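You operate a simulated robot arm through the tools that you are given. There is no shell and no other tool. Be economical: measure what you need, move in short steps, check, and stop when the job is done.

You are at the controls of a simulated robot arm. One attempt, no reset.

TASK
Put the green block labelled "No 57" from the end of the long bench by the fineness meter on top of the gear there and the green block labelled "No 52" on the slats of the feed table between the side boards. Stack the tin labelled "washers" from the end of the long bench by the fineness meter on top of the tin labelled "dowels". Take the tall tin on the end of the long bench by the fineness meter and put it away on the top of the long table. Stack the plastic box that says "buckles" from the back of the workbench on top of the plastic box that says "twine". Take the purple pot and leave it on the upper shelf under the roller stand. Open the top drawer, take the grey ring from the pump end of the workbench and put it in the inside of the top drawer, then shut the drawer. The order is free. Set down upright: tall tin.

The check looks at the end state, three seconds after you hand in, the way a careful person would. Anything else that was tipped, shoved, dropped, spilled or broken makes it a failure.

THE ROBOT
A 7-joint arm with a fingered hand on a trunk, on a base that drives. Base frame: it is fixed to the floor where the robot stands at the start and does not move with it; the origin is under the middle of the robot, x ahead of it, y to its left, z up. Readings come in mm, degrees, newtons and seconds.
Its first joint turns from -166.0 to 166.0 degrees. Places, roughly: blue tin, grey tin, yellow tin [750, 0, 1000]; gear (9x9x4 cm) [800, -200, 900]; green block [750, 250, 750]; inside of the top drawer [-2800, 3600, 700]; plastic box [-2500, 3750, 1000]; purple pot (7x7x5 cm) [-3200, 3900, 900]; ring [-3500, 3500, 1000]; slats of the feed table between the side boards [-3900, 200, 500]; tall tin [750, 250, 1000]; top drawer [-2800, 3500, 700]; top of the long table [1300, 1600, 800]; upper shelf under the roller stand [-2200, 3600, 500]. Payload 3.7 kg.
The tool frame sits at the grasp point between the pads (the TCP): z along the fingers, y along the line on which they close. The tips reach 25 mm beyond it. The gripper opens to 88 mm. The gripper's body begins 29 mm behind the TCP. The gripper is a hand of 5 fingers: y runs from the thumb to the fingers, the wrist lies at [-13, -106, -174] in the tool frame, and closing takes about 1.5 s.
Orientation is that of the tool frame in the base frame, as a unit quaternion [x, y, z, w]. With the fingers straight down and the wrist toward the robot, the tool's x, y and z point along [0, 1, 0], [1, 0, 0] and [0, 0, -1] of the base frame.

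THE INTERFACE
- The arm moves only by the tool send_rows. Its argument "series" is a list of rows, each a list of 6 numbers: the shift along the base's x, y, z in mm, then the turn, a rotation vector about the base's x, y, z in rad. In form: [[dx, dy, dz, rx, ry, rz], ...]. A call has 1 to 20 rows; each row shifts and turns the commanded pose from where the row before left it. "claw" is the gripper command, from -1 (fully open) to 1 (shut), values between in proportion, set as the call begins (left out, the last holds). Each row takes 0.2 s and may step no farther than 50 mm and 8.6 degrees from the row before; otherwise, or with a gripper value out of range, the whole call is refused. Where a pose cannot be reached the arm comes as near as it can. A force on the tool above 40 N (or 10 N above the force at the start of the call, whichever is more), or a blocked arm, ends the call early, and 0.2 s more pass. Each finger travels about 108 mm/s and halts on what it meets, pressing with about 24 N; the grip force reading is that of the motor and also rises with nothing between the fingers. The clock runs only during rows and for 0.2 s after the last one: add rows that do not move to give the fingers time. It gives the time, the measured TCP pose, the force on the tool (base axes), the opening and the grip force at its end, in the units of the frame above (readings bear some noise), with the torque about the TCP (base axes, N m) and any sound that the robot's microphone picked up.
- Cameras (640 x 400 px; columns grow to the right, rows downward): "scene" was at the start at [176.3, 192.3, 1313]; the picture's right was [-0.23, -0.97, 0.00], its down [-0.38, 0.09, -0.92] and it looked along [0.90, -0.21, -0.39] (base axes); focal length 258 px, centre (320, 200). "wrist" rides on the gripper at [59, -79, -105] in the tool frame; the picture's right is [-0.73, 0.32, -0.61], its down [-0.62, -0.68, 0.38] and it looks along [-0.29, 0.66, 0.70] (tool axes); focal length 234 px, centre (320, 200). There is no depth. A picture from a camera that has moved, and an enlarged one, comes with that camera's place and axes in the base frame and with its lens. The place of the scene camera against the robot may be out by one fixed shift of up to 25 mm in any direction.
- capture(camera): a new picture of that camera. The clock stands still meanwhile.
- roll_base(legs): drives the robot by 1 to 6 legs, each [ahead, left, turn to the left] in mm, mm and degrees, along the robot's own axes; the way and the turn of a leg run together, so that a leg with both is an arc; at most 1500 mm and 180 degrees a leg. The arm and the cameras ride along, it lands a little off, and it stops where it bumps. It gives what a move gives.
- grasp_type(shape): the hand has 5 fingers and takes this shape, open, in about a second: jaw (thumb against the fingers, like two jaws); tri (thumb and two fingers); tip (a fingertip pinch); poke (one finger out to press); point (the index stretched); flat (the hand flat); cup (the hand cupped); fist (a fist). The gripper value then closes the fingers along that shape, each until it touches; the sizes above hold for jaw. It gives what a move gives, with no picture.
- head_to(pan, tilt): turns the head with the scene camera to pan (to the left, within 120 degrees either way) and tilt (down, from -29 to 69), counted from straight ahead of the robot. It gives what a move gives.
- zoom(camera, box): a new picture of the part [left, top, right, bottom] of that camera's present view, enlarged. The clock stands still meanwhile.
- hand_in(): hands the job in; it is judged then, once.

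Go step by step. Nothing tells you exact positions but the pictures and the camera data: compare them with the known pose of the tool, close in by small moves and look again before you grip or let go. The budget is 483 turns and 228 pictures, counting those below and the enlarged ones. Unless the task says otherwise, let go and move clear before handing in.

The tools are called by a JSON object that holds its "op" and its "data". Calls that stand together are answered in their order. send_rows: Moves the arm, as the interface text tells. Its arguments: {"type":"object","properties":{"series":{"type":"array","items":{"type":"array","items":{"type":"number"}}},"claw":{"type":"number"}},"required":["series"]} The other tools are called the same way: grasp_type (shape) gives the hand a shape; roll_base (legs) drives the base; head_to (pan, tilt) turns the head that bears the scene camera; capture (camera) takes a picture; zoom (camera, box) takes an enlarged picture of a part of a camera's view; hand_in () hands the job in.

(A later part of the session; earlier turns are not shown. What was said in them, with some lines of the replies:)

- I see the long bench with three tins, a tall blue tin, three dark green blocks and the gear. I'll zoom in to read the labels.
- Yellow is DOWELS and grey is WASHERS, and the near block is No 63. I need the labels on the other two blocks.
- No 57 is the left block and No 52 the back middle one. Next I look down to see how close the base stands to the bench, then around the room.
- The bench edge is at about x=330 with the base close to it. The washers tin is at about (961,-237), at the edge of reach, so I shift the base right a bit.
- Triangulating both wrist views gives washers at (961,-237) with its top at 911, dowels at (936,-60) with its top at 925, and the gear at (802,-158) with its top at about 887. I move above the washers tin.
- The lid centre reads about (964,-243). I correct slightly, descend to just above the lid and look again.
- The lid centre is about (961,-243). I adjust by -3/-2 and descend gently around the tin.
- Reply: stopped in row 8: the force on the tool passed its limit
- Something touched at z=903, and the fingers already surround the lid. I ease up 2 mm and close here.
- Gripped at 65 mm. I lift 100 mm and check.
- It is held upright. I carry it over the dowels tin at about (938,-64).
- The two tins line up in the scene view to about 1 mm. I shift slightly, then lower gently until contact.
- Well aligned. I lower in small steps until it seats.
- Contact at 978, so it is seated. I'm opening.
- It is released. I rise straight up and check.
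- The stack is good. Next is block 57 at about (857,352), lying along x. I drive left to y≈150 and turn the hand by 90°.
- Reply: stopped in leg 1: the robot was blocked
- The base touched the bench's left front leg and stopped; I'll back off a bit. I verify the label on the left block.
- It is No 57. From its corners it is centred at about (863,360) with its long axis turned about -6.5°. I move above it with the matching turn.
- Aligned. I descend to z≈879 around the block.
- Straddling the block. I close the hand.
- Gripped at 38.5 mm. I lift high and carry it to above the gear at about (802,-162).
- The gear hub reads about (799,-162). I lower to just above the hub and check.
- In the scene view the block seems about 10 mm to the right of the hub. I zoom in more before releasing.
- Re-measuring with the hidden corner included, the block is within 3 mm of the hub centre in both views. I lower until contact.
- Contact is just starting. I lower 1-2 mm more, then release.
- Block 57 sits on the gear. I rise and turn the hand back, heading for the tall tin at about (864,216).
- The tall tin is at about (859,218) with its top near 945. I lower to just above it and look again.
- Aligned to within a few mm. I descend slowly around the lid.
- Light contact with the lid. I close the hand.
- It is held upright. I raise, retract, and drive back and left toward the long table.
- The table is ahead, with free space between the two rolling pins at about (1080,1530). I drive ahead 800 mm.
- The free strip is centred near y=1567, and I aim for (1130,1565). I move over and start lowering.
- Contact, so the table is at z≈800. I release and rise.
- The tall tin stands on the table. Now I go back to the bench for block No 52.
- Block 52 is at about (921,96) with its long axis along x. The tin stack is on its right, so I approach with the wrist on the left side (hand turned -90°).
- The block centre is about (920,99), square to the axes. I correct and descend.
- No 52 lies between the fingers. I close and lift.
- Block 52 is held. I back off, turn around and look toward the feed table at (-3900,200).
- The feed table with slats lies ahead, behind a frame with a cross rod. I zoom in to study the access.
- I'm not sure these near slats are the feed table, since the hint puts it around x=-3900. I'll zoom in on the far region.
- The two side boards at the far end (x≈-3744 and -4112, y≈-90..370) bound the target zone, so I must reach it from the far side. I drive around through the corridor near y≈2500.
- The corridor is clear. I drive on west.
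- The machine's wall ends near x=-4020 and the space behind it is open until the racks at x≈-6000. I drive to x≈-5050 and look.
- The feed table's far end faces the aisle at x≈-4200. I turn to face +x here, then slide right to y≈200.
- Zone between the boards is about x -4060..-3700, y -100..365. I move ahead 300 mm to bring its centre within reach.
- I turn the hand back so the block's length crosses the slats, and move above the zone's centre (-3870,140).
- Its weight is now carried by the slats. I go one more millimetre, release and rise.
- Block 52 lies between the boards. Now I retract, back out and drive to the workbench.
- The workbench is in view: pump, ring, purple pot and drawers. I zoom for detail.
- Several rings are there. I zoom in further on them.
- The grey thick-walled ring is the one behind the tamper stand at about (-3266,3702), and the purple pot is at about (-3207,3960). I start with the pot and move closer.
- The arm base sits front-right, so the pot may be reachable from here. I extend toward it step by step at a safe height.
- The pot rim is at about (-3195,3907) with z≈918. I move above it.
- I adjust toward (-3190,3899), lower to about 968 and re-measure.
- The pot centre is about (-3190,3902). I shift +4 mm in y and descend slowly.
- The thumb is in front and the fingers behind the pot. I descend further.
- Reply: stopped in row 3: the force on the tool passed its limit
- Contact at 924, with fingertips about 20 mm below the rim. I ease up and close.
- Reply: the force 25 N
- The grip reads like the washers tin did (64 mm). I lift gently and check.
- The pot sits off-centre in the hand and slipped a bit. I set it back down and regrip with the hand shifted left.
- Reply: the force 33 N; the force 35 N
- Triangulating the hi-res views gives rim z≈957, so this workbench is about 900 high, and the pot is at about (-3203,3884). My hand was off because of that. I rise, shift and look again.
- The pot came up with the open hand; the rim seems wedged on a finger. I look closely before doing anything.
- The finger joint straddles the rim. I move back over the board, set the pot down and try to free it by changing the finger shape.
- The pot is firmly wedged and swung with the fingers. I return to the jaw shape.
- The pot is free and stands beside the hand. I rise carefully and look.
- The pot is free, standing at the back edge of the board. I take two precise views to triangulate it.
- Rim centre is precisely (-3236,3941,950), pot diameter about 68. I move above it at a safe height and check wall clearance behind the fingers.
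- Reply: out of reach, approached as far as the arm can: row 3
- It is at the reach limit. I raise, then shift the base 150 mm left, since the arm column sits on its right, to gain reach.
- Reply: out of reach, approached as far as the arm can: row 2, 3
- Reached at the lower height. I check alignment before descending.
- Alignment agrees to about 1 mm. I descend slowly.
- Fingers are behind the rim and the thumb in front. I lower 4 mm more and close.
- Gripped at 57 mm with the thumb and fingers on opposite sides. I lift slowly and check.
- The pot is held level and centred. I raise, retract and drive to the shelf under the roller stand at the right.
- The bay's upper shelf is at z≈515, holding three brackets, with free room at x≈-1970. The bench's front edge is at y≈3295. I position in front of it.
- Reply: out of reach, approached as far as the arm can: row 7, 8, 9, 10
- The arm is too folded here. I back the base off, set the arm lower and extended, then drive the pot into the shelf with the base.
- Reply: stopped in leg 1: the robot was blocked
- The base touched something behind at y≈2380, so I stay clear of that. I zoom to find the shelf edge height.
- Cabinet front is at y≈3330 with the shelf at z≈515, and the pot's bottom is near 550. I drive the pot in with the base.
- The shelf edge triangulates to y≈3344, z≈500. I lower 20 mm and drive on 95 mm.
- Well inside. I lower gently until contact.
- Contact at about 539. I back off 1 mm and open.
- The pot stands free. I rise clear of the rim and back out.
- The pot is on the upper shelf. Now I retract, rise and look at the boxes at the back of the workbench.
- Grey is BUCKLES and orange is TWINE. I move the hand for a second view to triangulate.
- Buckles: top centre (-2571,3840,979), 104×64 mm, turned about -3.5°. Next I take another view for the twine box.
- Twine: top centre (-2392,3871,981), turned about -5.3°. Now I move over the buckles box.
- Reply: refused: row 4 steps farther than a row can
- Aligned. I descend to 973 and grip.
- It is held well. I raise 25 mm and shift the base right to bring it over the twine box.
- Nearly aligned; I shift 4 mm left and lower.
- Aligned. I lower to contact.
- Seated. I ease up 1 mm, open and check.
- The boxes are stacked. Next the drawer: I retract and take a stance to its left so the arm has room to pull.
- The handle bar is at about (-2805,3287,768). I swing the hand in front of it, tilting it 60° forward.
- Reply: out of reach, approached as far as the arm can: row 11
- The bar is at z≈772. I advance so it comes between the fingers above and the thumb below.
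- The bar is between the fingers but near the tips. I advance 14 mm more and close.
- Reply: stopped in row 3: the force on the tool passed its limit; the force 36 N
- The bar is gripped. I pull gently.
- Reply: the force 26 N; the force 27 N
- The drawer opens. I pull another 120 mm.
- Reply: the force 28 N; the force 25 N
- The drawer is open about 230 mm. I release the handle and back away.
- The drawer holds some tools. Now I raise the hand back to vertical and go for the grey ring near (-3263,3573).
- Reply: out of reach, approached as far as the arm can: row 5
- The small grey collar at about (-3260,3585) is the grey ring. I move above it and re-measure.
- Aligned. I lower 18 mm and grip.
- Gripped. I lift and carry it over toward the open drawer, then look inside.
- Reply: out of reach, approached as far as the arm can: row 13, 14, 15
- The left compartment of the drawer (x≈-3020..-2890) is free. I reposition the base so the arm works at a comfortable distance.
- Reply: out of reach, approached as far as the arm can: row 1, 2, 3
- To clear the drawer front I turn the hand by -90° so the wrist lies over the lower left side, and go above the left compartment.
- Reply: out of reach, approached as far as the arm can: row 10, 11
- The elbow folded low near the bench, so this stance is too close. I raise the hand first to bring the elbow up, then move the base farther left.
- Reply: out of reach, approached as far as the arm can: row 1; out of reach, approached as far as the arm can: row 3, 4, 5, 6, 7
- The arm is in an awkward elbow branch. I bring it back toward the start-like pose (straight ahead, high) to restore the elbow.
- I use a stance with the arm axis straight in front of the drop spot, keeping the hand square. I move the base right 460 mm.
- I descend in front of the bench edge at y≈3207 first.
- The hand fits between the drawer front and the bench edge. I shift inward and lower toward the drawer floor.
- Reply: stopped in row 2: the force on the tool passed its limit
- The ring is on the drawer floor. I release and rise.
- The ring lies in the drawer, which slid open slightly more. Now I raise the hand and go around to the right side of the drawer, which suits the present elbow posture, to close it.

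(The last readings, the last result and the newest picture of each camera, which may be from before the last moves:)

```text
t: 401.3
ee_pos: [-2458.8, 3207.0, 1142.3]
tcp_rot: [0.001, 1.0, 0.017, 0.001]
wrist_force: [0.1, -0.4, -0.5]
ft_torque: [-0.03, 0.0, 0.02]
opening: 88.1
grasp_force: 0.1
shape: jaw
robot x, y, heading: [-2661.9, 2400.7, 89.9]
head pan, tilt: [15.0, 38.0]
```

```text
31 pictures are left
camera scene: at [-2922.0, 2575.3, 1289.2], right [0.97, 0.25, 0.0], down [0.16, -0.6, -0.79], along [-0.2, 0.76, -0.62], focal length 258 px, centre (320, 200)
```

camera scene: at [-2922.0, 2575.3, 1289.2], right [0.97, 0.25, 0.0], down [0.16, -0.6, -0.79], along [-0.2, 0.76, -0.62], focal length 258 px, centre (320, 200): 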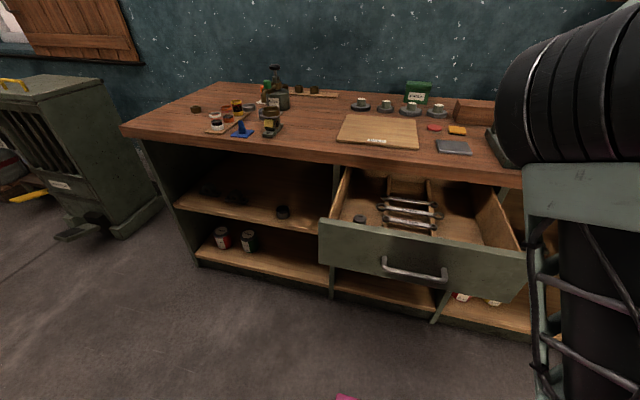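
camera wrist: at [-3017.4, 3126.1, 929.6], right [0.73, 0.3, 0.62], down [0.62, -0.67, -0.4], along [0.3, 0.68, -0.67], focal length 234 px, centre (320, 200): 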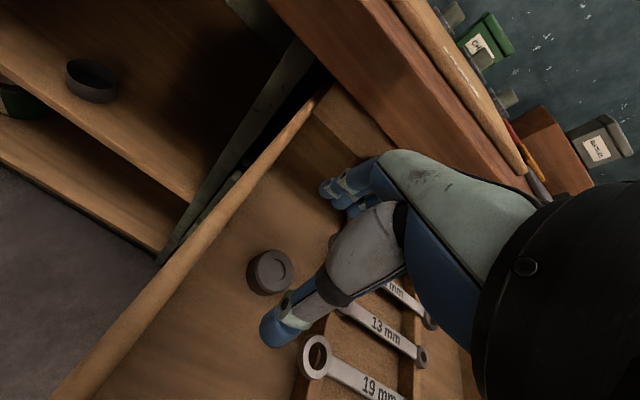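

The ring is visible in the drawer; the handle is now at y≈2997. I bring the hand in front of the handle, tilted as before.

{"op": "send_rows", "data": {"series": [[-29, -29, -20, 0.0873, 0, 0], [-29, -29, -20, 0.0873, 0, 0], [-29, -29, -20, 0.0873, 0, 0], [-29, -29, -20, 0.0873, 0, 0], [-29, -29, -24, 0.0873, 0, 0], [-29, -28, -27, 0.0873, 0, 0], [-29, -27, -28, 0.0873, 0, 0], [-29, -26, -29, 0.0873, 0, 0], [-29, -25, -31, 0.0873, 0, 0], [-29, -24, -32, 0.0873, 0, 0], [-29, -20, -32, 0.0873, 0, 0], [-27, -15, -34, 0.0873, 0, 0], [0, 0, -25, 0, 0, 0], [0, 0, 0, 0, 0, 0]]}}

{"op": "capture", "data": {"camera": "scene"}}

```text
t: 402.6
ee_pos: [-2486.8, 3042.6, 1021.6]
tcp_rot: [0.153, 0.96, 0.234, 0.029]
wrist_force: [0.3, -0.4, 0.0]
ft_torque: [0.03, 0.01, 0.0]
opening: 87.8
grasp_force: 0.0
shape: jaw
robot x, y, heading: [-2663.7, 2403.0, 89.6]
head pan, tilt: [15.0, 38.0]
stopped in row 6: the arm was blocked; the commanded pose is now the measured one
```

```text
30 pictures are left
camera scene: at [-2927.9, 2574.7, 1292.6], right [0.95, 0.32, 0.0], down [0.19, -0.55, -0.81], along [-0.26, 0.77, -0.58], focal length 258 px, centre (320, 200)
```

scene: 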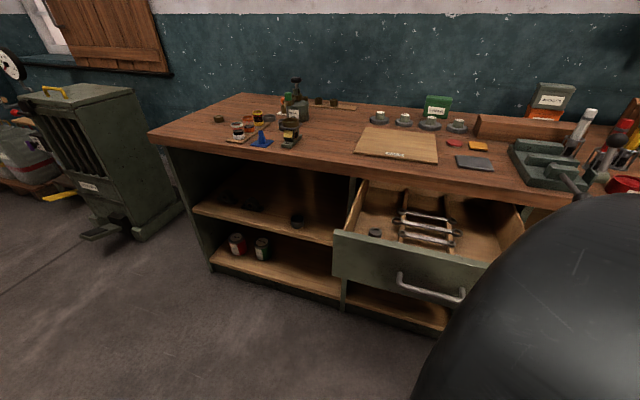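

The elbow touched the robot's own head from this side, so I undo that motion first.

{"op": "send_rows", "data": {"series": [[5.6, 33, 24, -0.0944, 0.012, 0.062], [5.6, 33, 24, -0.0944, 0.012, 0.062], [5.6, 33, 24, -0.0944, 0.012, 0.062], [5.6, 33, 24, -0.0944, 0.012, 0.062], [5.6, 33, 24, -0.0944, 0.012, 0.062], [0, 0, 0, 0, 0, 0]]}}

{"op": "head_to", "data": {"pan": -40, "tilt": 32}}

{"op": "roll_base", "data": {"legs": [[0, 720, 0]]}}

{"op": "capture", "data": {"camera": "scene"}}

```text
t: 404.0
ee_pos: [-2462.7, 3203.3, 1137.4]
tcp_rot: [0.0, 1.0, 0.007, 0.0]
wrist_force: [0.3, 0.2, -0.5]
ft_torque: [0.02, 0.04, 0.0]
opening: 87.8
grasp_force: 0.1
shape: jaw
out of reach, approached as far as the arm can: row 5
robot x, y, heading: [-2657.5, 2404.5, 90.3]
head pan, tilt: [15.0, 38.0]
```

```text
t: 405.2
ee_pos: [-2463.0, 3205.1, 1137.8]
tcp_rot: [0.0, 1.0, 0.007, -0.001]
wrist_force: [-0.1, 0.4, -0.3]
ft_torque: [-0.01, 0.04, -0.01]
opening: 87.9
grasp_force: 0.1
shape: jaw
robot x, y, heading: [-2659.5, 2403.2, 89.7]
head pan, tilt: [-40.0, 32.0]
```

```text
t: 409.1
ee_pos: [-3179.1, 3206.2, 1136.4]
tcp_rot: [-0.001, 1.0, 0.006, 0.0]
wrist_force: [0.1, -0.1, -0.1]
ft_torque: [-0.02, 0.02, -0.04]
opening: 87.8
grasp_force: 0.0
shape: jaw
robot x, y, heading: [-3376.6, 2404.4, 90.0]
head pan, tilt: [-40.0, 32.0]
```

```text
29 pictures are left
camera scene: at [-3556.8, 2561.9, 1298.4], right [0.76, -0.64, 0.0], down [-0.34, -0.41, -0.85], along [0.55, 0.65, -0.53], focal length 258 px, centre (320, 200)
```

scene: 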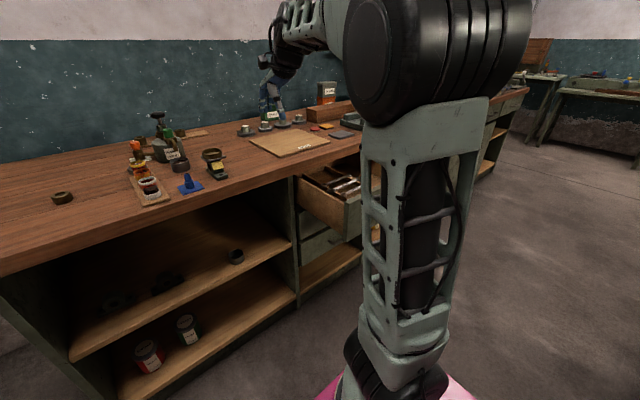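

The elbow is back in its normal posture. I now approach the handle from this left stance in two stages.

{"op": "roll_base", "data": {"legs": [[0, 60, 0]]}}

{"op": "send_rows", "data": {"series": [[40, -19, -8, 0.075, 0, 0], [40, -19, -8, 0.075, 0, 0], [40, -19, -8, 0.075, 0, 0], [40, -19, -8, 0.075, 0, 0], [40, -19, -8, 0.075, 0, 0], [40, -19, -8, 0.075, 0, 0], [40, -19, -8, 0.075, 0, 0], [20, -17, -4, 0.075, 0, 0], [0, 0, 0, 0, 0, 0]]}}

{"op": "capture", "data": {"camera": "scene"}}

```text
t: 410.1
ee_pos: [-3239.5, 3207.0, 1137.0]
tcp_rot: [0.0, 1.0, 0.007, -0.001]
wrist_force: [-0.5, 1.0, 0.0]
ft_torque: [0.0, 0.02, 0.01]
opening: 87.8
grasp_force: 0.0
shape: jaw
robot x, y, heading: [-3435.3, 2401.8, 90.1]
head pan, tilt: [-40.0, 32.0]
```

```text
t: 412.1
ee_pos: [-2939.7, 3057.2, 1077.6]
tcp_rot: [-0.001, 0.953, 0.303, 0.0]
wrist_force: [-0.1, -0.4, -0.5]
ft_torque: [0.0, 0.0, 0.01]
opening: 88.0
grasp_force: 0.0
shape: jaw
robot x, y, heading: [-3431.2, 2407.5, 90.0]
head pan, tilt: [-40.0, 32.0]
```

```text
28 pictures are left
camera scene: at [-3617.0, 2562.1, 1298.4], right [0.76, -0.64, 0.0], down [-0.34, -0.41, -0.85], along [0.55, 0.65, -0.53], focal length 258 px, centre (320, 200)
```

scene: 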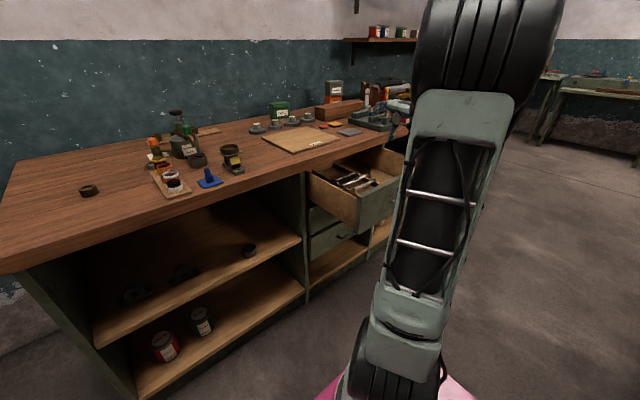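

{"op": "send_rows", "data": {"series": [[15, -22, -20, 0.048, 0, 0], [15, -22, -24, 0.048, 0, 0], [15, -22, -28, 0.048, 0, 0], [15, -20, -31, 0.048, 0, 0], [15, -20, -33, 0.048, 0, 0], [15, -18, -35, 0.048, 0, 0], [15, -14, -35, 0.048, 0, 0], [15, -12, -35, 0.048, 0, 0], [15, -7, -35, 0.047, 0, 0], [0, 0, 0, 0, 0, 0]]}}

{"op": "capture", "data": {"camera": "scene"}}

{"op": "capture", "data": {"camera": "wrist"}}

```text
t: 414.3
ee_pos: [-2804.1, 2899.6, 800.4]
tcp_rot: [-0.002, 0.866, 0.5, 0.0]
wrist_force: [0.3, -0.9, 0.0]
ft_torque: [0.02, 0.01, 0.0]
opening: 87.8
grasp_force: 0.0
shape: jaw
robot x, y, heading: [-3438.2, 2406.9, 89.8]
head pan, tilt: [-40.0, 32.0]
```

```text
27 pictures are left
camera scene: at [-3616.9, 2562.0, 1298.5], right [0.76, -0.64, 0.0], down [-0.34, -0.41, -0.85], along [0.55, 0.65, -0.53], focal length 258 px, centre (320, 200)
```

scene: 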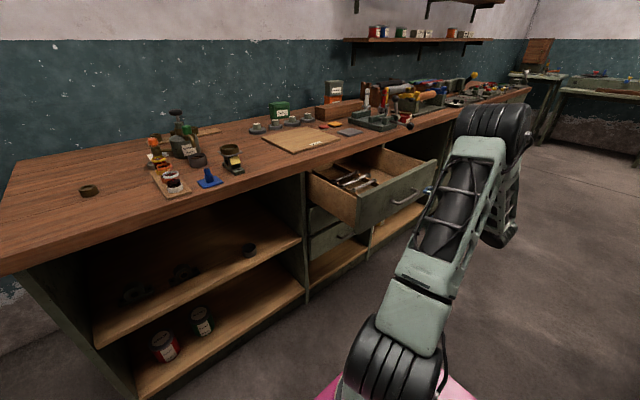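

```text
26 pictures are left
camera wrist: at [-2862.8, 2768.9, 783.5], right [0.73, -0.36, 0.58], down [0.62, -0.01, -0.78], along [0.29, 0.93, 0.22], focal length 234 px, centre (320, 200)
```

wrist: 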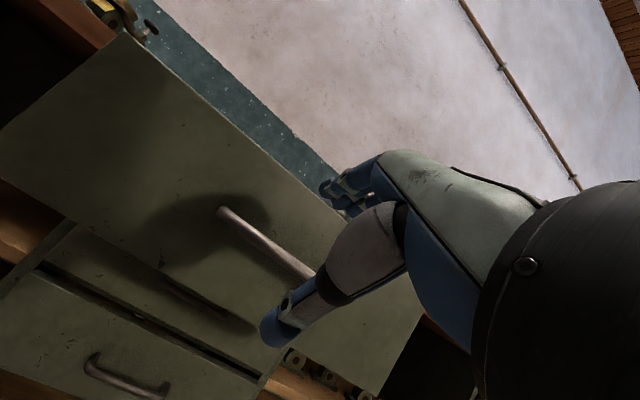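

{"op": "send_rows", "data": {"series": [[0, 25, -9, 0, 0, 0], [0, 25, -9, 0, 0, 0], [0, 20, -7, 0, 0, 0], [0, 0, 0, 0, 0, 0]]}}

{"op": "capture", "data": {"camera": "wrist"}}

{"op": "zoom", "data": {"camera": "scene", "box": [340, 140, 480, 250]}}

```text
t: 415.3
ee_pos: [-2804.7, 2968.7, 775.0]
tcp_rot: [-0.001, 0.866, 0.5, 0.0]
wrist_force: [-0.3, 0.4, 0.1]
ft_torque: [0.04, 0.03, -0.01]
opening: 87.8
grasp_force: 0.0
shape: jaw
robot x, y, heading: [-3435.9, 2408.1, 90.1]
head pan, tilt: [-40.0, 32.0]
```

```text
25 pictures are left
camera wrist: at [-2862.7, 2839.1, 759.1], right [0.73, -0.36, 0.58], down [0.62, -0.01, -0.78], along [0.29, 0.93, 0.22], focal length 234 px, centre (320, 200)
```

wrist: 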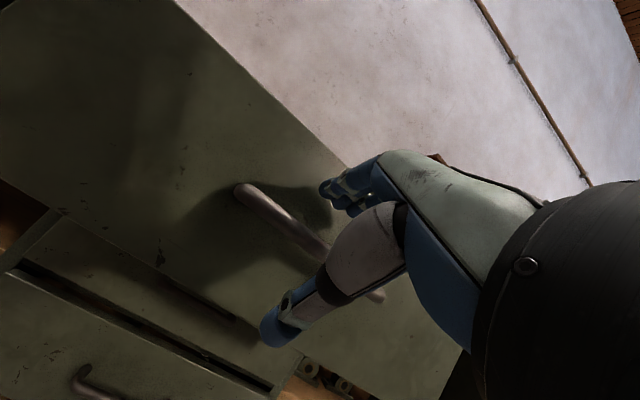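

```text
3.64 times, centred on (410, 195) of scene
camera zoom: at [-3616.9, 2562.0, 1298.4], right [0.77, -0.64, 0.0], down [-0.34, -0.41, -0.85], along [0.55, 0.65, -0.53], focal length 938 px, centre (-7, 218)
```

zoom: 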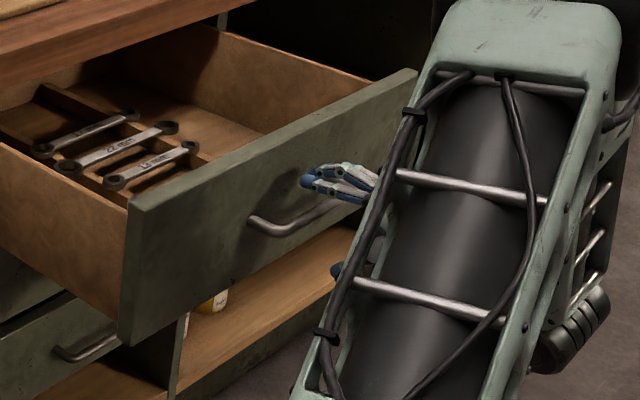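

The view matches the earlier grasp (bar about 24 mm ahead). I advance 10 mm, close on the bar and push the drawer in.

{"op": "send_rows", "data": {"series": [[0, 5, -2, 0, 0, 0], [0, 4, -2, 0, 0, 0], [0, 0, 0, 0, 0, 0]]}}

{"op": "send_rows", "data": {"series": [[0, 0, 0, 0, 0, 0], [0, 0, 0, 0, 0, 0], [0, 0, 0, 0, 0, 0], [0, 0, 0, 0, 0, 0], [0, 0, 0, 0, 0, 0], [0, 0, 0, 0, 0, 0], [0, 0, 0, 0, 0, 0], [0, 0, 0, 0, 0, 0]], "claw": 1}}

{"op": "send_rows", "data": {"series": [[0, 10, 0, 0, 0, 0], [0, 15, 0, 0, 0, 0], [0, 20, 0, 0, 0, 0], [0, 20, 0, 0, 0, 0], [0, 0, 0, 0, 0, 0]]}}

```text
t: 416.1
ee_pos: [-2805.4, 2978.6, 771.5]
tcp_rot: [0.0, 0.866, 0.5, 0.001]
wrist_force: [0.4, 0.3, 0.5]
ft_torque: [0.01, -0.02, 0.0]
opening: 87.7
grasp_force: 0.1
shape: jaw
robot x, y, heading: [-3433.6, 2403.2, 90.0]
head pan, tilt: [-40.0, 32.0]
```

```text
t: 417.9
ee_pos: [-2804.7, 2978.7, 770.7]
tcp_rot: [-0.001, 0.867, 0.499, -0.001]
wrist_force: [0.9, -1.4, -0.3]
ft_torque: [-0.03, -0.04, 0.04]
opening: 9.4
grasp_force: 23.8
shape: jaw
robot x, y, heading: [-3434.9, 2407.0, 89.9]
head pan, tilt: [-40.0, 32.0]
```

```text
t: 419.1
ee_pos: [-2805.8, 3043.7, 771.6]
tcp_rot: [0.0, 0.867, 0.499, 0.001]
wrist_force: [0.6, 0.4, 0.9]
ft_torque: [0.04, -0.03, 0.04]
opening: 9.5
grasp_force: 24.3
shape: jaw
robot x, y, heading: [-3438.3, 2405.4, 89.9]
head pan, tilt: [-40.0, 32.0]
```

It moves freely. I continue until it is nearly shut, then use small steps.

{"op": "send_rows", "data": {"series": [[0, 20, 0, 0, 0, 0], [0, 20, 0, 0, 0, 0], [0, 20, 0, 0, 0, 0], [0, 20, 0, 0, 0, 0], [0, 20, 0, 0, 0, 0], [0, 20, 0, 0, 0, 0], [0, 20, 0, 0, 0, 0], [0, 20, 0, 0, 0, 0], [0, 20, 0, 0, 0, 0], [0, 15, 0, 0, 0, 0], [0, 0, 0, 0, 0, 0]]}}

{"op": "send_rows", "data": {"series": [[0, 8, 0, 0, 0, 0], [0, 8, 0, 0, 0, 0], [0, 5, 0, 0, 0, 0], [0, 5, 0, 0, 0, 0], [0, 5, 0, 0, 0, 0], [0, 0, 0, 0, 0, 0]]}}

{"op": "zoom", "data": {"camera": "scene", "box": [270, 120, 430, 260]}}

```text
t: 421.5
ee_pos: [-2803.8, 3239.2, 771.2]
tcp_rot: [-0.002, 0.867, 0.499, -0.002]
wrist_force: [-2.8, 0.1, 1.1]
ft_torque: [0.04, -0.07, 0.09]
opening: 9.1
grasp_force: 23.5
shape: jaw
robot x, y, heading: [-3435.9, 2403.5, 89.8]
head pan, tilt: [-40.0, 32.0]
```

```text
t: 422.5
ee_pos: [-2801.6, 3258.4, 772.4]
tcp_rot: [0.0, 0.867, 0.499, 0.0]
wrist_force: [-13.6, -23.6, 6.9]
ft_torque: [0.01, -0.14, 0.36]
opening: 9.0
grasp_force: 23.8
shape: jaw
robot x, y, heading: [-3434.9, 2403.2, 89.8]
head pan, tilt: [-40.0, 32.0]
stopped in row 5: the force on the tool passed its limit (the readings are from after the stop); the commanded pose is now the measured one
```

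```text
2.86 times, centred on (350, 190) of scene
camera zoom: at [-3617.8, 2560.5, 1298.5], right [0.76, -0.64, 0.0], down [-0.34, -0.4, -0.85], along [0.55, 0.65, -0.53], focal length 737 px, centre (234, 229)
```

zoom: 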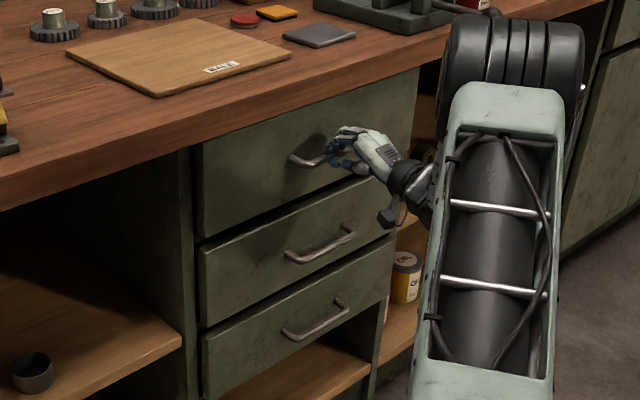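

The drawer is shut flush. I release and back the hand away.

{"op": "send_rows", "data": {"series": [[0, 0, 0, 0, 0, 0], [0, 0, 0, 0, 0, 0], [0, 0, 0, 0, 0, 0], [0, 0, 0, 0, 0, 0], [0, 0, 0, 0, 0, 0], [0, 0, 0, 0, 0, 0]], "claw": -1}}

{"op": "send_rows", "data": {"series": [[0, -15, 0, 0, 0, 0], [0, -25, 0, 0, 0, 0], [0, -35, 5, 0, 0, 0], [0, -40, 10, 0, 0, 0], [0, -40, 20, 0, 0, 0], [0, -20, 30, 0, 0, 0], [0, 0, 0, 0, 0, 0]]}}

{"op": "zoom", "data": {"camera": "scene", "box": [240, 100, 440, 280]}}

{"op": "capture", "data": {"camera": "wrist"}}

```text
t: 423.9
ee_pos: [-2802.6, 3260.1, 771.4]
tcp_rot: [0.0, 0.867, 0.498, 0.001]
wrist_force: [0.6, 0.9, -0.4]
ft_torque: [-0.01, 0.0, -0.03]
opening: 87.6
grasp_force: 0.1
shape: jaw
robot x, y, heading: [-3434.7, 2404.5, 89.8]
head pan, tilt: [-40.0, 32.0]
```

```text
t: 425.5
ee_pos: [-2801.3, 3083.8, 835.9]
tcp_rot: [0.0, 0.867, 0.499, 0.0]
wrist_force: [-0.6, -0.5, 0.3]
ft_torque: [-0.02, 0.01, -0.01]
opening: 87.9
grasp_force: 0.1
shape: jaw
robot x, y, heading: [-3437.0, 2403.3, 90.2]
head pan, tilt: [-40.0, 32.0]
```

```text
2.22 times, centred on (340, 190) of scene
camera zoom: at [-3617.0, 2561.7, 1298.4], right [0.76, -0.64, 0.0], down [-0.34, -0.41, -0.85], along [0.55, 0.65, -0.53], focal length 573 px, centre (276, 222)
```

zoom: 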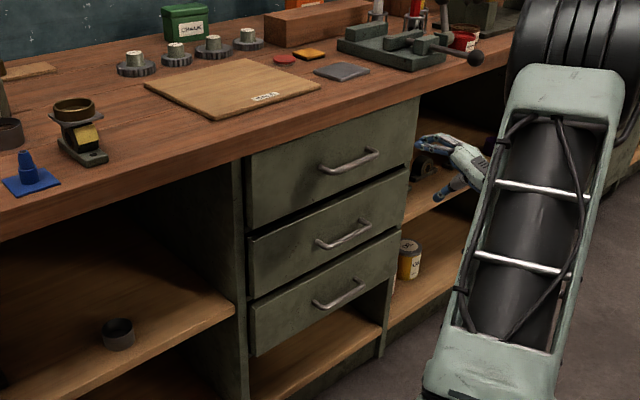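

```text
21 pictures are left
camera wrist: at [-2860.2, 2954.2, 820.3], right [0.73, -0.36, 0.58], down [0.62, -0.01, -0.78], along [0.29, 0.93, 0.22], focal length 234 px, centre (320, 200)
```

wrist: 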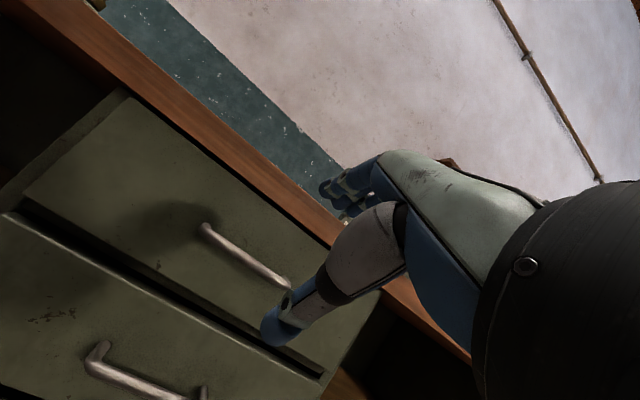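

{"op": "zoom", "data": {"camera": "scene", "box": [310, 130, 440, 240]}}

```text
3.64 times, centred on (375, 185) of scene
camera zoom: at [-3617.0, 2561.7, 1298.4], right [0.76, -0.64, 0.0], down [-0.34, -0.41, -0.85], along [0.55, 0.65, -0.53], focal length 938 px, centre (120, 254)
```

zoom: 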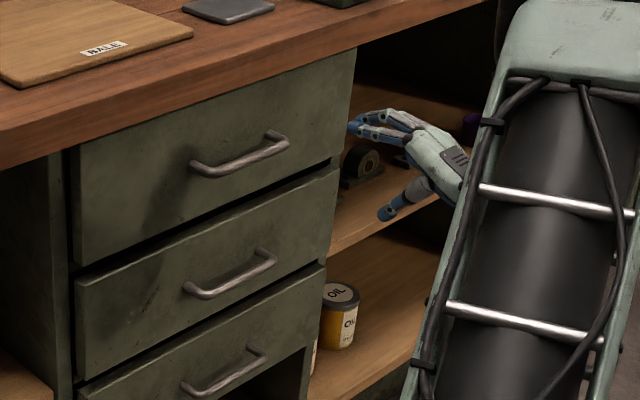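

The drawer is flush with the others, the ring is inside it, and the hand is clear of everything. All placements have been checked, so I hand in.

{"op": "hand_in", "data": {}}

```text
The job is handed in.
```

I finished all seven parts of the task and handed the job in; I haven't seen the judge's result.

- **Green blocks:** No 57 is on the gear. No 52 lies flat on the slats between the side boards.
- **Tins:** Washers is stacked on dowels. The tall tin stands upright on the long table, between the two rolling pins.
- **Boxes:** Buckles is stacked squarely on twine.
- **Purple pot:** It stands on the upper shelf under the roller stand, beside the brackets. On the first grip the rim jammed on a finger, so I freed it and gripped it again; its neighbours did not move.
- **Grey ring:** It is in the left compartment of the top drawer, which is shut flush with the others. Several round parts were at that end; I took the small grey collar as the ring.

The base stopped against furniture twice: the long bench's front leg, and something behind it while I was working at the shelf. I saw nothing disturbed at the long bench, but I did not look back at what stands behind the shelf spot.
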